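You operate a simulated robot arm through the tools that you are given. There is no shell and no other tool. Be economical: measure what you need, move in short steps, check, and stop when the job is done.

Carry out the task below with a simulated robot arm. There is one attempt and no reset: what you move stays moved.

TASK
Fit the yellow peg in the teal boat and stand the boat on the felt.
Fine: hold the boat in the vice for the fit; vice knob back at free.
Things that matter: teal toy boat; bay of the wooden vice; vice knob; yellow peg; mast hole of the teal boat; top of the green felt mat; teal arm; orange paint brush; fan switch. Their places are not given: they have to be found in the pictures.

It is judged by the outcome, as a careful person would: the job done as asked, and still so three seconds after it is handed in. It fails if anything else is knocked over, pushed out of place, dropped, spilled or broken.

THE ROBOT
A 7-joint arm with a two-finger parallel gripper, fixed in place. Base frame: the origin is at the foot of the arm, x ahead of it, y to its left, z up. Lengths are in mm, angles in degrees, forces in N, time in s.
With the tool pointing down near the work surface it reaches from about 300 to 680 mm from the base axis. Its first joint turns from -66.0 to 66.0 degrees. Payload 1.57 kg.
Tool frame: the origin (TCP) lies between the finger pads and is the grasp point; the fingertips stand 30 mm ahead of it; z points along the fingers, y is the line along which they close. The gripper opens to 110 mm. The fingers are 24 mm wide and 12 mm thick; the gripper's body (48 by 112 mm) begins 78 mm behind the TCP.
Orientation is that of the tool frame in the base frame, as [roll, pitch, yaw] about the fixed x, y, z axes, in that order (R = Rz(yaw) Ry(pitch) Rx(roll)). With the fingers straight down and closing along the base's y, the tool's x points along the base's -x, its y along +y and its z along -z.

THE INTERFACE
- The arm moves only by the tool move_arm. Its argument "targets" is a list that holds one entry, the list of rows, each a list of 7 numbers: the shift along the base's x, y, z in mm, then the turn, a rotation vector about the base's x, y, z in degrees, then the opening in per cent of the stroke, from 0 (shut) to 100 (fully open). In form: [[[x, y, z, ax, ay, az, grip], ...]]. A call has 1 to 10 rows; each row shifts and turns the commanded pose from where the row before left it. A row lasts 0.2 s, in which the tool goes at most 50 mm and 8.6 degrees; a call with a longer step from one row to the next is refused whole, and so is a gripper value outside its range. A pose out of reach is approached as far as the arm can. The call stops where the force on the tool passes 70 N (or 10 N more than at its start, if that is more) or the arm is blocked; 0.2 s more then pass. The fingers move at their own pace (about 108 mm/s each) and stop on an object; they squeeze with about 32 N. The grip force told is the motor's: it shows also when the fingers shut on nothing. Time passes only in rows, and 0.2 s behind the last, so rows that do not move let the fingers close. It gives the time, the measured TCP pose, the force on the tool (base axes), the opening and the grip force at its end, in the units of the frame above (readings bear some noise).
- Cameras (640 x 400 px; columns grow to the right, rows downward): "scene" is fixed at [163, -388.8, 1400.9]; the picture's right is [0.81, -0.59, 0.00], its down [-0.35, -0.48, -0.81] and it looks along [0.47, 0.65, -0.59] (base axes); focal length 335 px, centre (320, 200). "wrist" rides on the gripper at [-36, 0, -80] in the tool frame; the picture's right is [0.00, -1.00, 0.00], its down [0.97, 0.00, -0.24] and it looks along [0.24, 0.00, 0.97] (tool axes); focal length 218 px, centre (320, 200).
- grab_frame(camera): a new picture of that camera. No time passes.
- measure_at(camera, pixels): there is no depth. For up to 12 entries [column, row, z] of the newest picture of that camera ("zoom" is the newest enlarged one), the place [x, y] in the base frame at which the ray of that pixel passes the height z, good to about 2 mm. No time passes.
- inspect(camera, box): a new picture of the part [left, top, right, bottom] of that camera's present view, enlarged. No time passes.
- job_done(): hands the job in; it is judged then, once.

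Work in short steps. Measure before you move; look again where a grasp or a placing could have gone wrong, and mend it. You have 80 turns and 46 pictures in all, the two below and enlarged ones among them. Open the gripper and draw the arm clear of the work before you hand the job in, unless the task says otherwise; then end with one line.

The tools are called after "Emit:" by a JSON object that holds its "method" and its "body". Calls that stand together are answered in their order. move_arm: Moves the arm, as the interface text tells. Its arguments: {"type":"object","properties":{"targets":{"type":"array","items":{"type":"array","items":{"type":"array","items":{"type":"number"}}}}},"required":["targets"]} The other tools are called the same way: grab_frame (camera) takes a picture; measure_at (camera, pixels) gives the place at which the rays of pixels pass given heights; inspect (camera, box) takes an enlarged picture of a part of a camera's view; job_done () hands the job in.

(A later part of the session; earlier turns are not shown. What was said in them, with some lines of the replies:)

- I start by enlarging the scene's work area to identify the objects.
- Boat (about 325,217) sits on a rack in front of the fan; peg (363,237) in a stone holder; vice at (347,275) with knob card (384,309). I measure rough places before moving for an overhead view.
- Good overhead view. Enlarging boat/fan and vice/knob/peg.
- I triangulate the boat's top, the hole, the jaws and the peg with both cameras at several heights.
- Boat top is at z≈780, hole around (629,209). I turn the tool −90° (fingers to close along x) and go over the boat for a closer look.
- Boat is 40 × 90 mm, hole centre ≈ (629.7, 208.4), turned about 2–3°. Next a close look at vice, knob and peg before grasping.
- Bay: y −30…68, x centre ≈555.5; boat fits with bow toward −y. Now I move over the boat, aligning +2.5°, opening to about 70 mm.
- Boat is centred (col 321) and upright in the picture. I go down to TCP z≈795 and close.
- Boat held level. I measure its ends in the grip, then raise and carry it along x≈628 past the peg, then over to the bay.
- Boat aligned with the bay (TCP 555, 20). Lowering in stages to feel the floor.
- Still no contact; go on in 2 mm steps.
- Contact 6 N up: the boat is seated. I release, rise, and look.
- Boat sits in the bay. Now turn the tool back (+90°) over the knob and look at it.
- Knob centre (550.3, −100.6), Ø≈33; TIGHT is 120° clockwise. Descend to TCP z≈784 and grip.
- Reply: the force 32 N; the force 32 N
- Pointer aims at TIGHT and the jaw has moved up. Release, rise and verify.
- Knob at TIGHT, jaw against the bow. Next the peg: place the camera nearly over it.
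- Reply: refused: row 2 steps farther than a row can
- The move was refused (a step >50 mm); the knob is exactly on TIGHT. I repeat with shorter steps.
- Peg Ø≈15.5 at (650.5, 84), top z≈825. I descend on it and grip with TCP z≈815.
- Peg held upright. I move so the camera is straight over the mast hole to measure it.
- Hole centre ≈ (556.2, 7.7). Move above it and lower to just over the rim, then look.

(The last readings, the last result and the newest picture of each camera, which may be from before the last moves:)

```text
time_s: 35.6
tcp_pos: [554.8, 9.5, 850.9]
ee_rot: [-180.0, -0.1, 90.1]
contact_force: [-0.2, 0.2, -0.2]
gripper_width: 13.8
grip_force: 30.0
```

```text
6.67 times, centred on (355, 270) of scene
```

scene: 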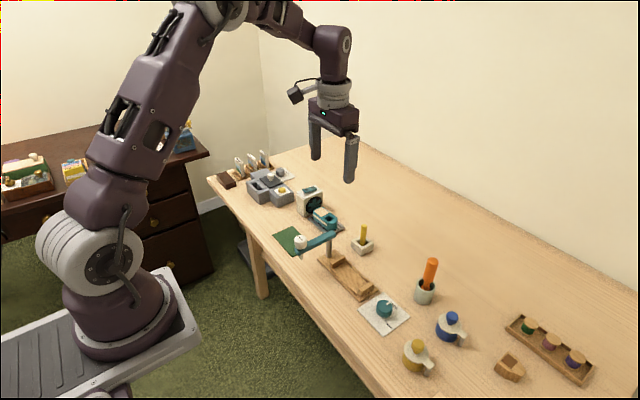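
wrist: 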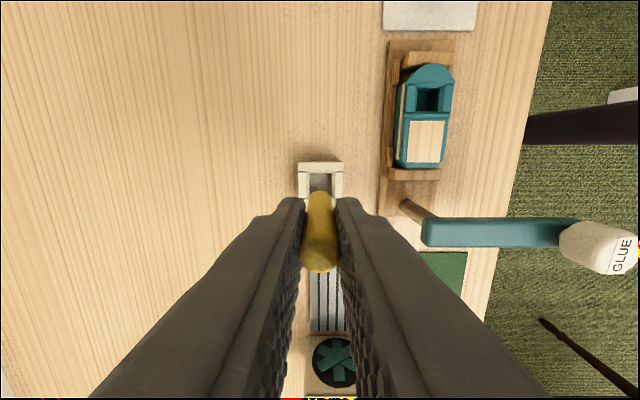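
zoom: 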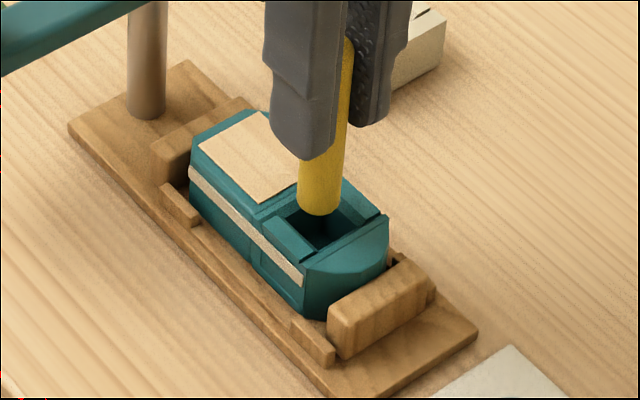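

Emit:
{"method": "measure_at", "body": {"camera": "zoom", "pixels": [[318, 206, 780], [318, 206, 785], [318, 206, 790], [309, 247, 777], [387, 217, 777], [303, 271, 777], [192, 137, 777], [266, 111, 777]]}}

Emit:
{"method": "measure_at", "body": {"camera": "wrist", "pixels": [[320, 180.8, 777], [320, 190.8, 783], [320, 190.8, 788], [304, 161.6, 777]]}}

```text
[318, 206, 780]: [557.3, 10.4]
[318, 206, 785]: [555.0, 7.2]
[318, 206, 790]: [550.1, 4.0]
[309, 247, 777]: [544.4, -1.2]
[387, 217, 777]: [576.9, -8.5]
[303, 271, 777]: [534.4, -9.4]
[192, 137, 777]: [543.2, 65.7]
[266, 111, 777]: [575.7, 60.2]
```

```text
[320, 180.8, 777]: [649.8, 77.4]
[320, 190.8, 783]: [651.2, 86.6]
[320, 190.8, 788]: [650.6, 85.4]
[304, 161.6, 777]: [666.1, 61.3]
```

Lateral alignment is good; lengthwise perhaps 1–2 mm too far to the stern. I shift −1 mm in y and lower gently, watching the force.

Emit:
{"method": "move_arm", "body": {"targets": [[[0, -1, 0, 0, 0, 0, 5], [0, 0, -3, 0, 0, 0, 5], [0, 0, -3, 0, 0, 0, 5], [0, 0, -2, 0, 0, 0, 5], [0, 0, 0, 0, 0, 0, 5]]]}}

Emit:
{"method": "move_arm", "body": {"targets": [[[0, 0, -2, 0, 0, 0, 5], [0, 0, -2, 0, 0, 0, 5], [0, 0, 0, 0, 0, 0, 5]]]}}

```text
time_s: 36.8
tcp_pos: [555.9, 7.6, 841.8]
ee_rot: [180.0, 0.0, 90.0]
contact_force: [0.0, -0.3, 0.2]
gripper_width: 14.1
grip_force: 30.0
```

```text
time_s: 37.6
tcp_pos: [556.4, 6.9, 839.0]
ee_rot: [179.9, 0.1, 90.0]
contact_force: [0.0, -1.2, -0.7]
gripper_width: 14.2
grip_force: 30.4
```

No force yet at 839; continue down in 2 mm steps.

Emit:
{"method": "move_arm", "body": {"targets": [[[0, 0, -2, 0, 0, 0, 5], [0, 0, -2, 0, 0, 0, 5], [0, 0, 0, 0, 0, 0, 5]]]}}

Emit:
{"method": "move_arm", "body": {"targets": [[[0, 0, -2, 0, 0, 0, 5], [0, 0, -2, 0, 0, 0, 5], [0, 0, 0, 0, 0, 0, 5]]]}}

Emit:
{"method": "move_arm", "body": {"targets": [[[0, 0, -2, 0, 0, 0, 5], [0, 0, -2, 0, 0, 0, 5], [0, 0, 0, 0, 0, 0, 5]]]}}

```text
time_s: 38.4
tcp_pos: [556.1, 8.5, 833.3]
ee_rot: [180.0, 0.1, 90.0]
contact_force: [-0.2, 0.0, 0.6]
gripper_width: 14.1
grip_force: 30.3
```

```text
time_s: 39.2
tcp_pos: [555.9, 7.7, 830.5]
ee_rot: [-180.0, 0.1, 90.0]
contact_force: [-0.1, 0.2, -0.4]
gripper_width: 13.7
grip_force: 30.6
```

```text
time_s: 40.0
tcp_pos: [556.0, 7.3, 825.7]
ee_rot: [-179.9, 0.1, 90.1]
contact_force: [-0.1, 0.4, 0.9]
gripper_width: 13.9
grip_force: 30.7
```

The peg is well below the rim with no resistance; go on until the hole's floor is felt.

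Emit:
{"method": "move_arm", "body": {"targets": [[[0, 0, -2, 0, 0, 0, 5], [0, 0, -2, 0, 0, 0, 5], [0, 0, 0, 0, 0, 0, 5]]]}}

Emit:
{"method": "move_arm", "body": {"targets": [[[0, 0, -1.5, 0, 0, 0, 5], [0, 0, -1.5, 0, 0, 0, 5], [0, 0, 0, 0, 0, 0, 5]]]}}

```text
time_s: 40.8
tcp_pos: [557.5, 7.4, 822.1]
ee_rot: [179.8, 0.1, 90.0]
contact_force: [-0.8, 0.7, 9.3]
gripper_width: 14.0
grip_force: 30.5
```

```text
time_s: 41.6
tcp_pos: [557.8, 7.4, 819.6]
ee_rot: [179.9, 0.1, 90.0]
contact_force: [-1.1, -0.5, 29.4]
gripper_width: 13.6
grip_force: 30.3
```

Resistance at ~822, 29 N now. One more small press to be sure it is bottomed, then look.

Emit:
{"method": "move_arm", "body": {"targets": [[[0, 0, -1.5, 0, 0, 0, 5], [0, 0, 0, 0, 0, 0, 5]]]}}

Emit:
{"method": "inspect", "body": {"camera": "scene", "box": [320, 240, 390, 300]}}

```text
time_s: 42.2
tcp_pos: [556.8, 7.4, 818.7]
ee_rot: [180.0, 0.1, 89.9]
contact_force: [3.4, -1.2, 28.6]
gripper_width: 13.8
grip_force: 30.6
```

```text
6.67 times, centred on (355, 270) of scene
```

zoom: 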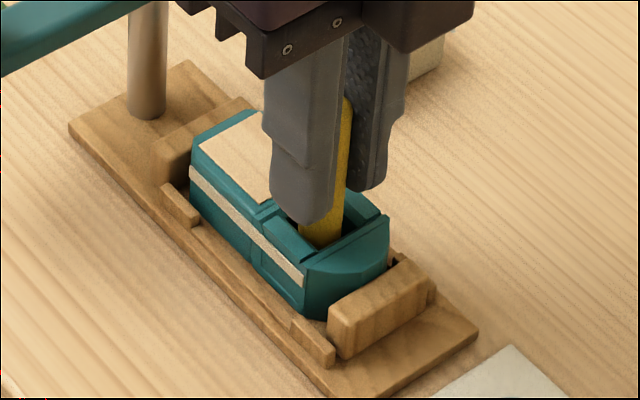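

Peg is bottomed in the hole. Release, rise straight up to clear it, and go to the knob with yaw 60°.

Emit:
{"method": "move_arm", "body": {"targets": [[[0, 0, 0, 0, 0, 0, 20], [0, 0, 0, 0, 0, 0, 45], [0, 0, 20, 0, 0, 0, 55], [0, 0, 40, 0, 0, 0, 55], [0, 0, 30, 0, 0, 0, 55], [-2, -35, 0, 0, 0, -7.5, 55], [-2, -35, 0, 0, 0, -7.5, 55], [-2, -37.2, -10, 0, 0, -7.5, 55], [0, 0, -20, 0, 0, -7.5, 55], [0, 0, 0, 0, 0, 0, 55]]]}}

Emit:
{"method": "grab_frame", "body": {"camera": "wrist"}}

```text
time_s: 44.4
tcp_pos: [551.9, -100.4, 876.9]
ee_rot: [179.9, 0.0, 59.9]
contact_force: [-0.6, 0.1, 0.1]
gripper_width: 60.3
grip_force: 0.0
```

```text
3 pictures are left
```

wrist: 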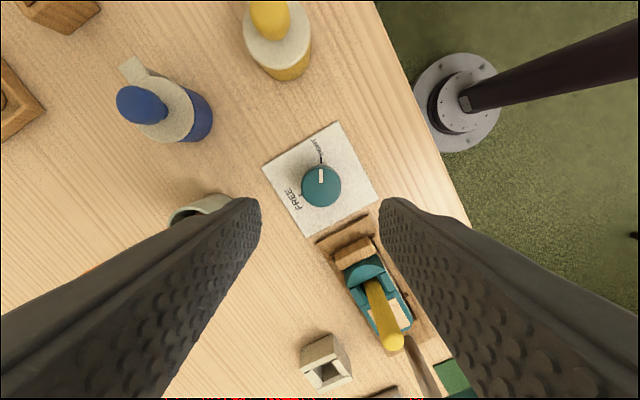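

Peg stands in the boat; knob centred between the fingers. Descend, grip, and turn +120° to FREE.

Emit:
{"method": "move_arm", "body": {"targets": [[[-0.5, 0, -30, 0, 0, 0, 55], [0, 0, -40, 0, 0, 0, 55], [0, 0, -22, 0, 0, 0, 55], [0, 0, 0, 0, 0, 0, 35], [0, 0, 0, 0, 0, 0, 20], [0, 0, 0, 0, 0, 0, 20], [0, 0, 0, 0, 0, 0, 20]]]}}

Emit:
{"method": "move_arm", "body": {"targets": [[[0, 0, 0, 0, 0, 8.4, 20], [0, 0, 0, 0, 0, 8.4, 20], [0, 0, 0, 0, 0, 8.4, 20], [0, 0, 0, 0, 0, 8.4, 20], [0, 0, 0, 0, 0, 8.4, 20], [0, 0, 0, 0, 0, 8.4, 20], [0, 0, 0, 0, 0, 8.4, 20]]]}}

Emit:
{"method": "move_arm", "body": {"targets": [[[0, 0, 0, 0, 0, 8.4, 20], [0, 0, 0, 0, 0, 8.4, 20], [0, 0, 0, 0, 0, 8.4, 20], [0, 0, 0, 0, 0, 8.4, 20], [0, 0, 0, 0, 0, 8.4, 20], [0, 0, 0, 0, 0, 8.4, 20], [0, 0, 0, 0, 0, 8.4, 20], [0, 0, 0, 0, 0, 2.4, 20], [0, 0, 0, 0, 0, 0, 20]]]}}

```text
time_s: 46.0
tcp_pos: [550.4, -100.0, 783.8]
ee_rot: [-179.9, -0.1, 60.0]
contact_force: [-4.2, 1.3, -7.1]
gripper_width: 37.3
grip_force: 43.3
```

```text
time_s: 47.6
tcp_pos: [548.8, -99.9, 785.2]
ee_rot: [-179.9, -0.1, 118.9]
contact_force: [0.7, -1.3, -32.8]
gripper_width: 37.2
grip_force: 43.6
```

```text
time_s: 49.6
tcp_pos: [550.5, -100.1, 785.5]
ee_rot: [180.0, -0.1, -179.9]
contact_force: [1.5, 6.4, -10.6]
gripper_width: 36.9
grip_force: 42.9
```

Release the knob, rise, turn −90° and move toward the boat; then one picture to check both knob and boat.

Emit:
{"method": "move_arm", "body": {"targets": [[[0, 0, 0, 0, 0, 0, 40], [0, 0, 0, 0, 0, 0, 55], [0, 0, 20, 0, 0, 0, 60], [0, 0, 45, 0, 0, 0, 60], [0, 0, 45, 0, 0, -8, 60], [0, 0, 10, 0, 0, -8, 60], [0, 0, 0, 0, 0, -8, 60], [0, 0, 0, 0, 0, -8, 60], [0, 10, 0, 0, 0, -8, 60], [0, 10, 0, 0, 0, -8, 60]]]}}

Emit:
{"method": "move_arm", "body": {"targets": [[[1, 15, 0, 0, 0, -8.4, 60], [1, 20, 0, 0, 0, -8.4, 60], [1, 20, 0, 0, 0, -8.4, 60], [1, 20, 0, 0, 0, -8.4, 60], [1, 20, 0, 0, 0, -8.4, 60], [0.5, 6, 0, 0, 0, 0, 60], [0, 0, 0, 0, 0, 0, 60]]]}}

Emit:
{"method": "grab_frame", "body": {"camera": "wrist"}}

```text
time_s: 51.8
tcp_pos: [549.1, -79.8, 905.0]
ee_rot: [179.9, 0.0, 132.0]
contact_force: [0.2, 0.2, 0.9]
gripper_width: 65.9
grip_force: 0.0
```

```text
time_s: 53.4
tcp_pos: [556.9, 19.8, 905.4]
ee_rot: [-179.9, 0.0, 90.1]
contact_force: [-0.6, 0.0, 0.0]
gripper_width: 66.1
grip_force: 0.1
```

```text
2 pictures are left
```

wrist: 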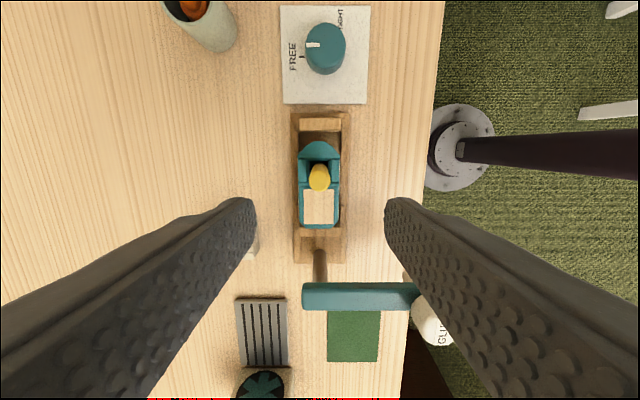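

Knob is at FREE and the jaw has backed off. I measure the boat's ends and sides.

Emit:
{"method": "measure_at", "body": {"camera": "wrist", "pixels": [[320, 140, 775], [320, 229, 777], [300, 190, 777], [340, 190, 777], [320, 300, 745], [328, 360, 745], [380, 362, 745], [378, 312, 745], [305, 296, 850], [303, 285, 855]]}}

```text
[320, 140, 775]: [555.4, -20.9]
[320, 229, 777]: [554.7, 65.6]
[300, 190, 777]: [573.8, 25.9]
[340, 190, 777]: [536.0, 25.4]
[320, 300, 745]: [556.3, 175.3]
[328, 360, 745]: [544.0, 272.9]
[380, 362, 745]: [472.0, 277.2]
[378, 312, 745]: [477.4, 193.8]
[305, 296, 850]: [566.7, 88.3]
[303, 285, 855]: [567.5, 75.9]
```

Boat centre ≈ (555, 22); felt centre ≈ (508, 223). Descend astride the boat and peg, grip, and lift a little.

Emit:
{"method": "move_arm", "body": {"targets": [[[-1, 2, -20, 0, 0, 0, 60], [0, 0, -30, 0, 0, 0, 60], [0, 0, -30, 0, 0, 0, 60], [0, 0, -20, 0, 0, 0, 60], [0, 0, -10.5, 0, 0, 0, 60], [0, 0, 0, 0, 0, 0, 40], [0, 0, 0, 0, 0, 0, 25], [0, 0, 0, 0, 0, 0, 25], [0, 0, 0, 0, 0, 0, 25]]]}}

Emit:
{"method": "move_arm", "body": {"targets": [[[0, 0, 5, 0, 0, 0, 25], [0, 0, 10, 0, 0, 0, 25], [0, 0, 20, 0, 0, 0, 25], [0, 0, 30, 0, 0, 0, 25], [0, 0, 30, 0, 0, 0, 25], [0, 0, 0, 0, 0, 0, 25]]]}}

```text
time_s: 55.4
tcp_pos: [553.3, 22.4, 793.8]
ee_rot: [-180.0, 0.0, 90.0]
contact_force: [0.2, 0.0, 0.4]
gripper_width: 39.1
grip_force: 32.4
```

```text
time_s: 56.8
tcp_pos: [554.1, 24.7, 890.5]
ee_rot: [-180.0, 0.0, 90.0]
contact_force: [0.2, -0.5, -0.8]
gripper_width: 39.5
grip_force: 31.9
```

Boat held (39.3 mm). Carry it around the glue arm: out to x≈630, along y, then back to the felt.

Emit:
{"method": "move_arm", "body": {"targets": [[[30, 0, 5, 0, 0, 0, 25], [30, 5, 0, 0, 0, 0, 25], [15, 25, 0, 0, 0, 0, 25], [0, 35, 0, 0, 0, 0, 25], [0, 35, 0, 0, 0, 0, 25], [0, 35, 0, 0, 0, 0, 25], [0, 35, 0, 0, 0, 0, 25], [-10, 20, 0, 0, 0, 0, 25], [-30, 9, 0, 0, 0, 0, 25], [-30, 0, 0, 0, 0, 0, 25]]]}}

Emit:
{"method": "move_arm", "body": {"targets": [[[-30, 0, 0, 0, 0, 0, 25], [-21.5, 0, 0, 0, 0, 0, 25], [0, 0, -25, 0, 0, 0, 25], [0, 0, -25, 0, 0, 0, 25], [0, 0, -20, 0, 0, 0, 25], [0, 0, 0, 0, 0, 0, 25]]]}}

Emit:
{"method": "inspect", "body": {"camera": "scene", "box": [240, 170, 390, 280]}}

```text
time_s: 59.0
tcp_pos: [559.5, 223.4, 894.9]
ee_rot: [180.0, 0.0, 90.1]
contact_force: [0.5, 0.8, -2.1]
gripper_width: 39.1
grip_force: 32.3
```

```text
time_s: 60.4
tcp_pos: [507.7, 220.7, 825.3]
ee_rot: [-179.9, 0.1, 89.9]
contact_force: [-0.5, -0.4, -0.2]
gripper_width: 39.0
grip_force: 31.7
```

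```text
3.64 times, centred on (315, 225) of scene
```

zoom: 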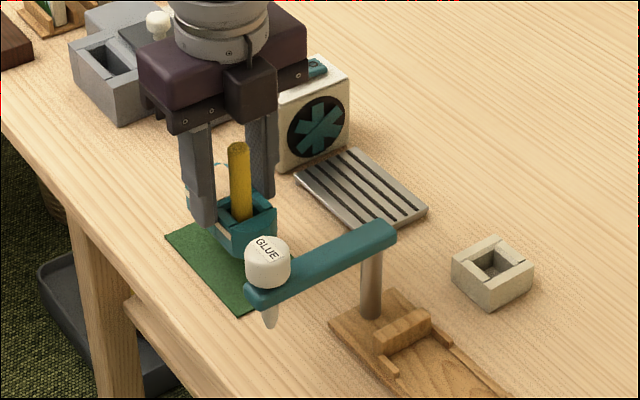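

Boat with peg is over the felt. Lower until contact.

Emit:
{"method": "move_arm", "body": {"targets": [[[0, 2, -15, 0, 0, 0, 25], [0, 0, -10, 0, 0, 0, 25], [0, 0, -4, 0, 0, 0, 25], [0, 0, -2, 0, 0, 0, 25], [0, 0, 0, 0, 0, 0, 25]]]}}

Emit:
{"method": "move_arm", "body": {"targets": [[[0, 0, -2, 0, 0, 0, 25], [0, 0, -1.5, 0, 0, 0, 25], [0, 0, 0, 0, 0, 0, 25]]]}}

```text
time_s: 61.6
tcp_pos: [506.5, 224.4, 793.0]
ee_rot: [-180.0, 0.0, 90.0]
contact_force: [-0.8, 0.0, -0.5]
gripper_width: 39.4
grip_force: 31.9
```

```text
time_s: 62.4
tcp_pos: [506.5, 224.9, 789.4]
ee_rot: [180.0, 0.0, 90.0]
contact_force: [-0.4, 0.0, 1.3]
gripper_width: 39.5
grip_force: 32.2
```

Emit:
{"method": "move_arm", "body": {"targets": [[[0, 0, -1, 0, 0, 0, 25], [0, 0, -1, 0, 0, 0, 25], [0, 0, 0, 0, 0, 0, 25]]]}}

```text
time_s: 63.2
tcp_pos: [506.9, 224.3, 789.0]
ee_rot: [179.9, 0.0, 90.0]
contact_force: [-7.4, 0.6, 31.7]
gripper_width: 39.5
grip_force: 31.3
```

Contact on the felt. Ease up slightly, release and rise clear of the peg.

Emit:
{"method": "move_arm", "body": {"targets": [[[0, 0, 1, 0, 0, 0, 25], [0, 0, 0, 0, 0, 0, 40], [0, 0, 0, 0, 0, 0, 55], [0, 0, 20, 0, 0, 0, 60], [0, 0, 40, 0, 0, 0, 60], [0, 0, 45, 0, 0, 0, 60], [0, 0, 20, 0, 0, 0, 60], [30, 0, 20, 0, 0, 0, 60], [40, 0, 10, 0, 0, 0, 60], [30, -20, 0, 0, 0, 0, 60]]]}}

Emit:
{"method": "grab_frame", "body": {"camera": "scene"}}

```text
time_s: 65.4
tcp_pos: [609.1, 202.2, 943.5]
ee_rot: [179.9, 0.1, 90.0]
contact_force: [0.1, -1.5, 0.5]
gripper_width: 65.9
grip_force: 0.1
```

```text
0 pictures are left
```

scene: 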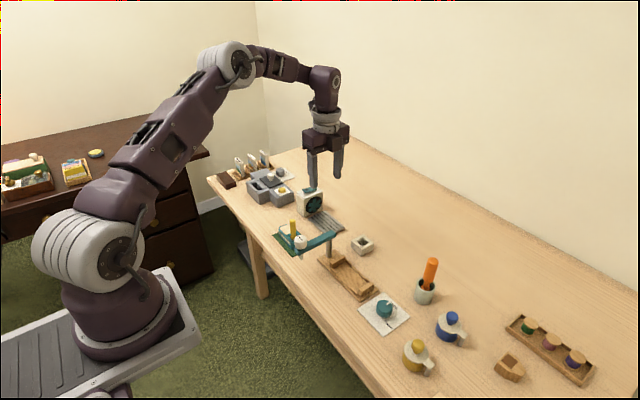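

The boat stands on the felt with the peg upright at (293,230), the knob reads FREE, and the arm is clear.

Emit:
{"method": "job_done", "body": {}}

```text
The job is handed in.
```

I clamped the teal boat in the vice and fitted the yellow peg to the bottom of its mast hole. I then turned the vice knob back to FREE and stood the boat on the green felt. The last picture shows the peg upright, the other objects where they were and the arm clear.
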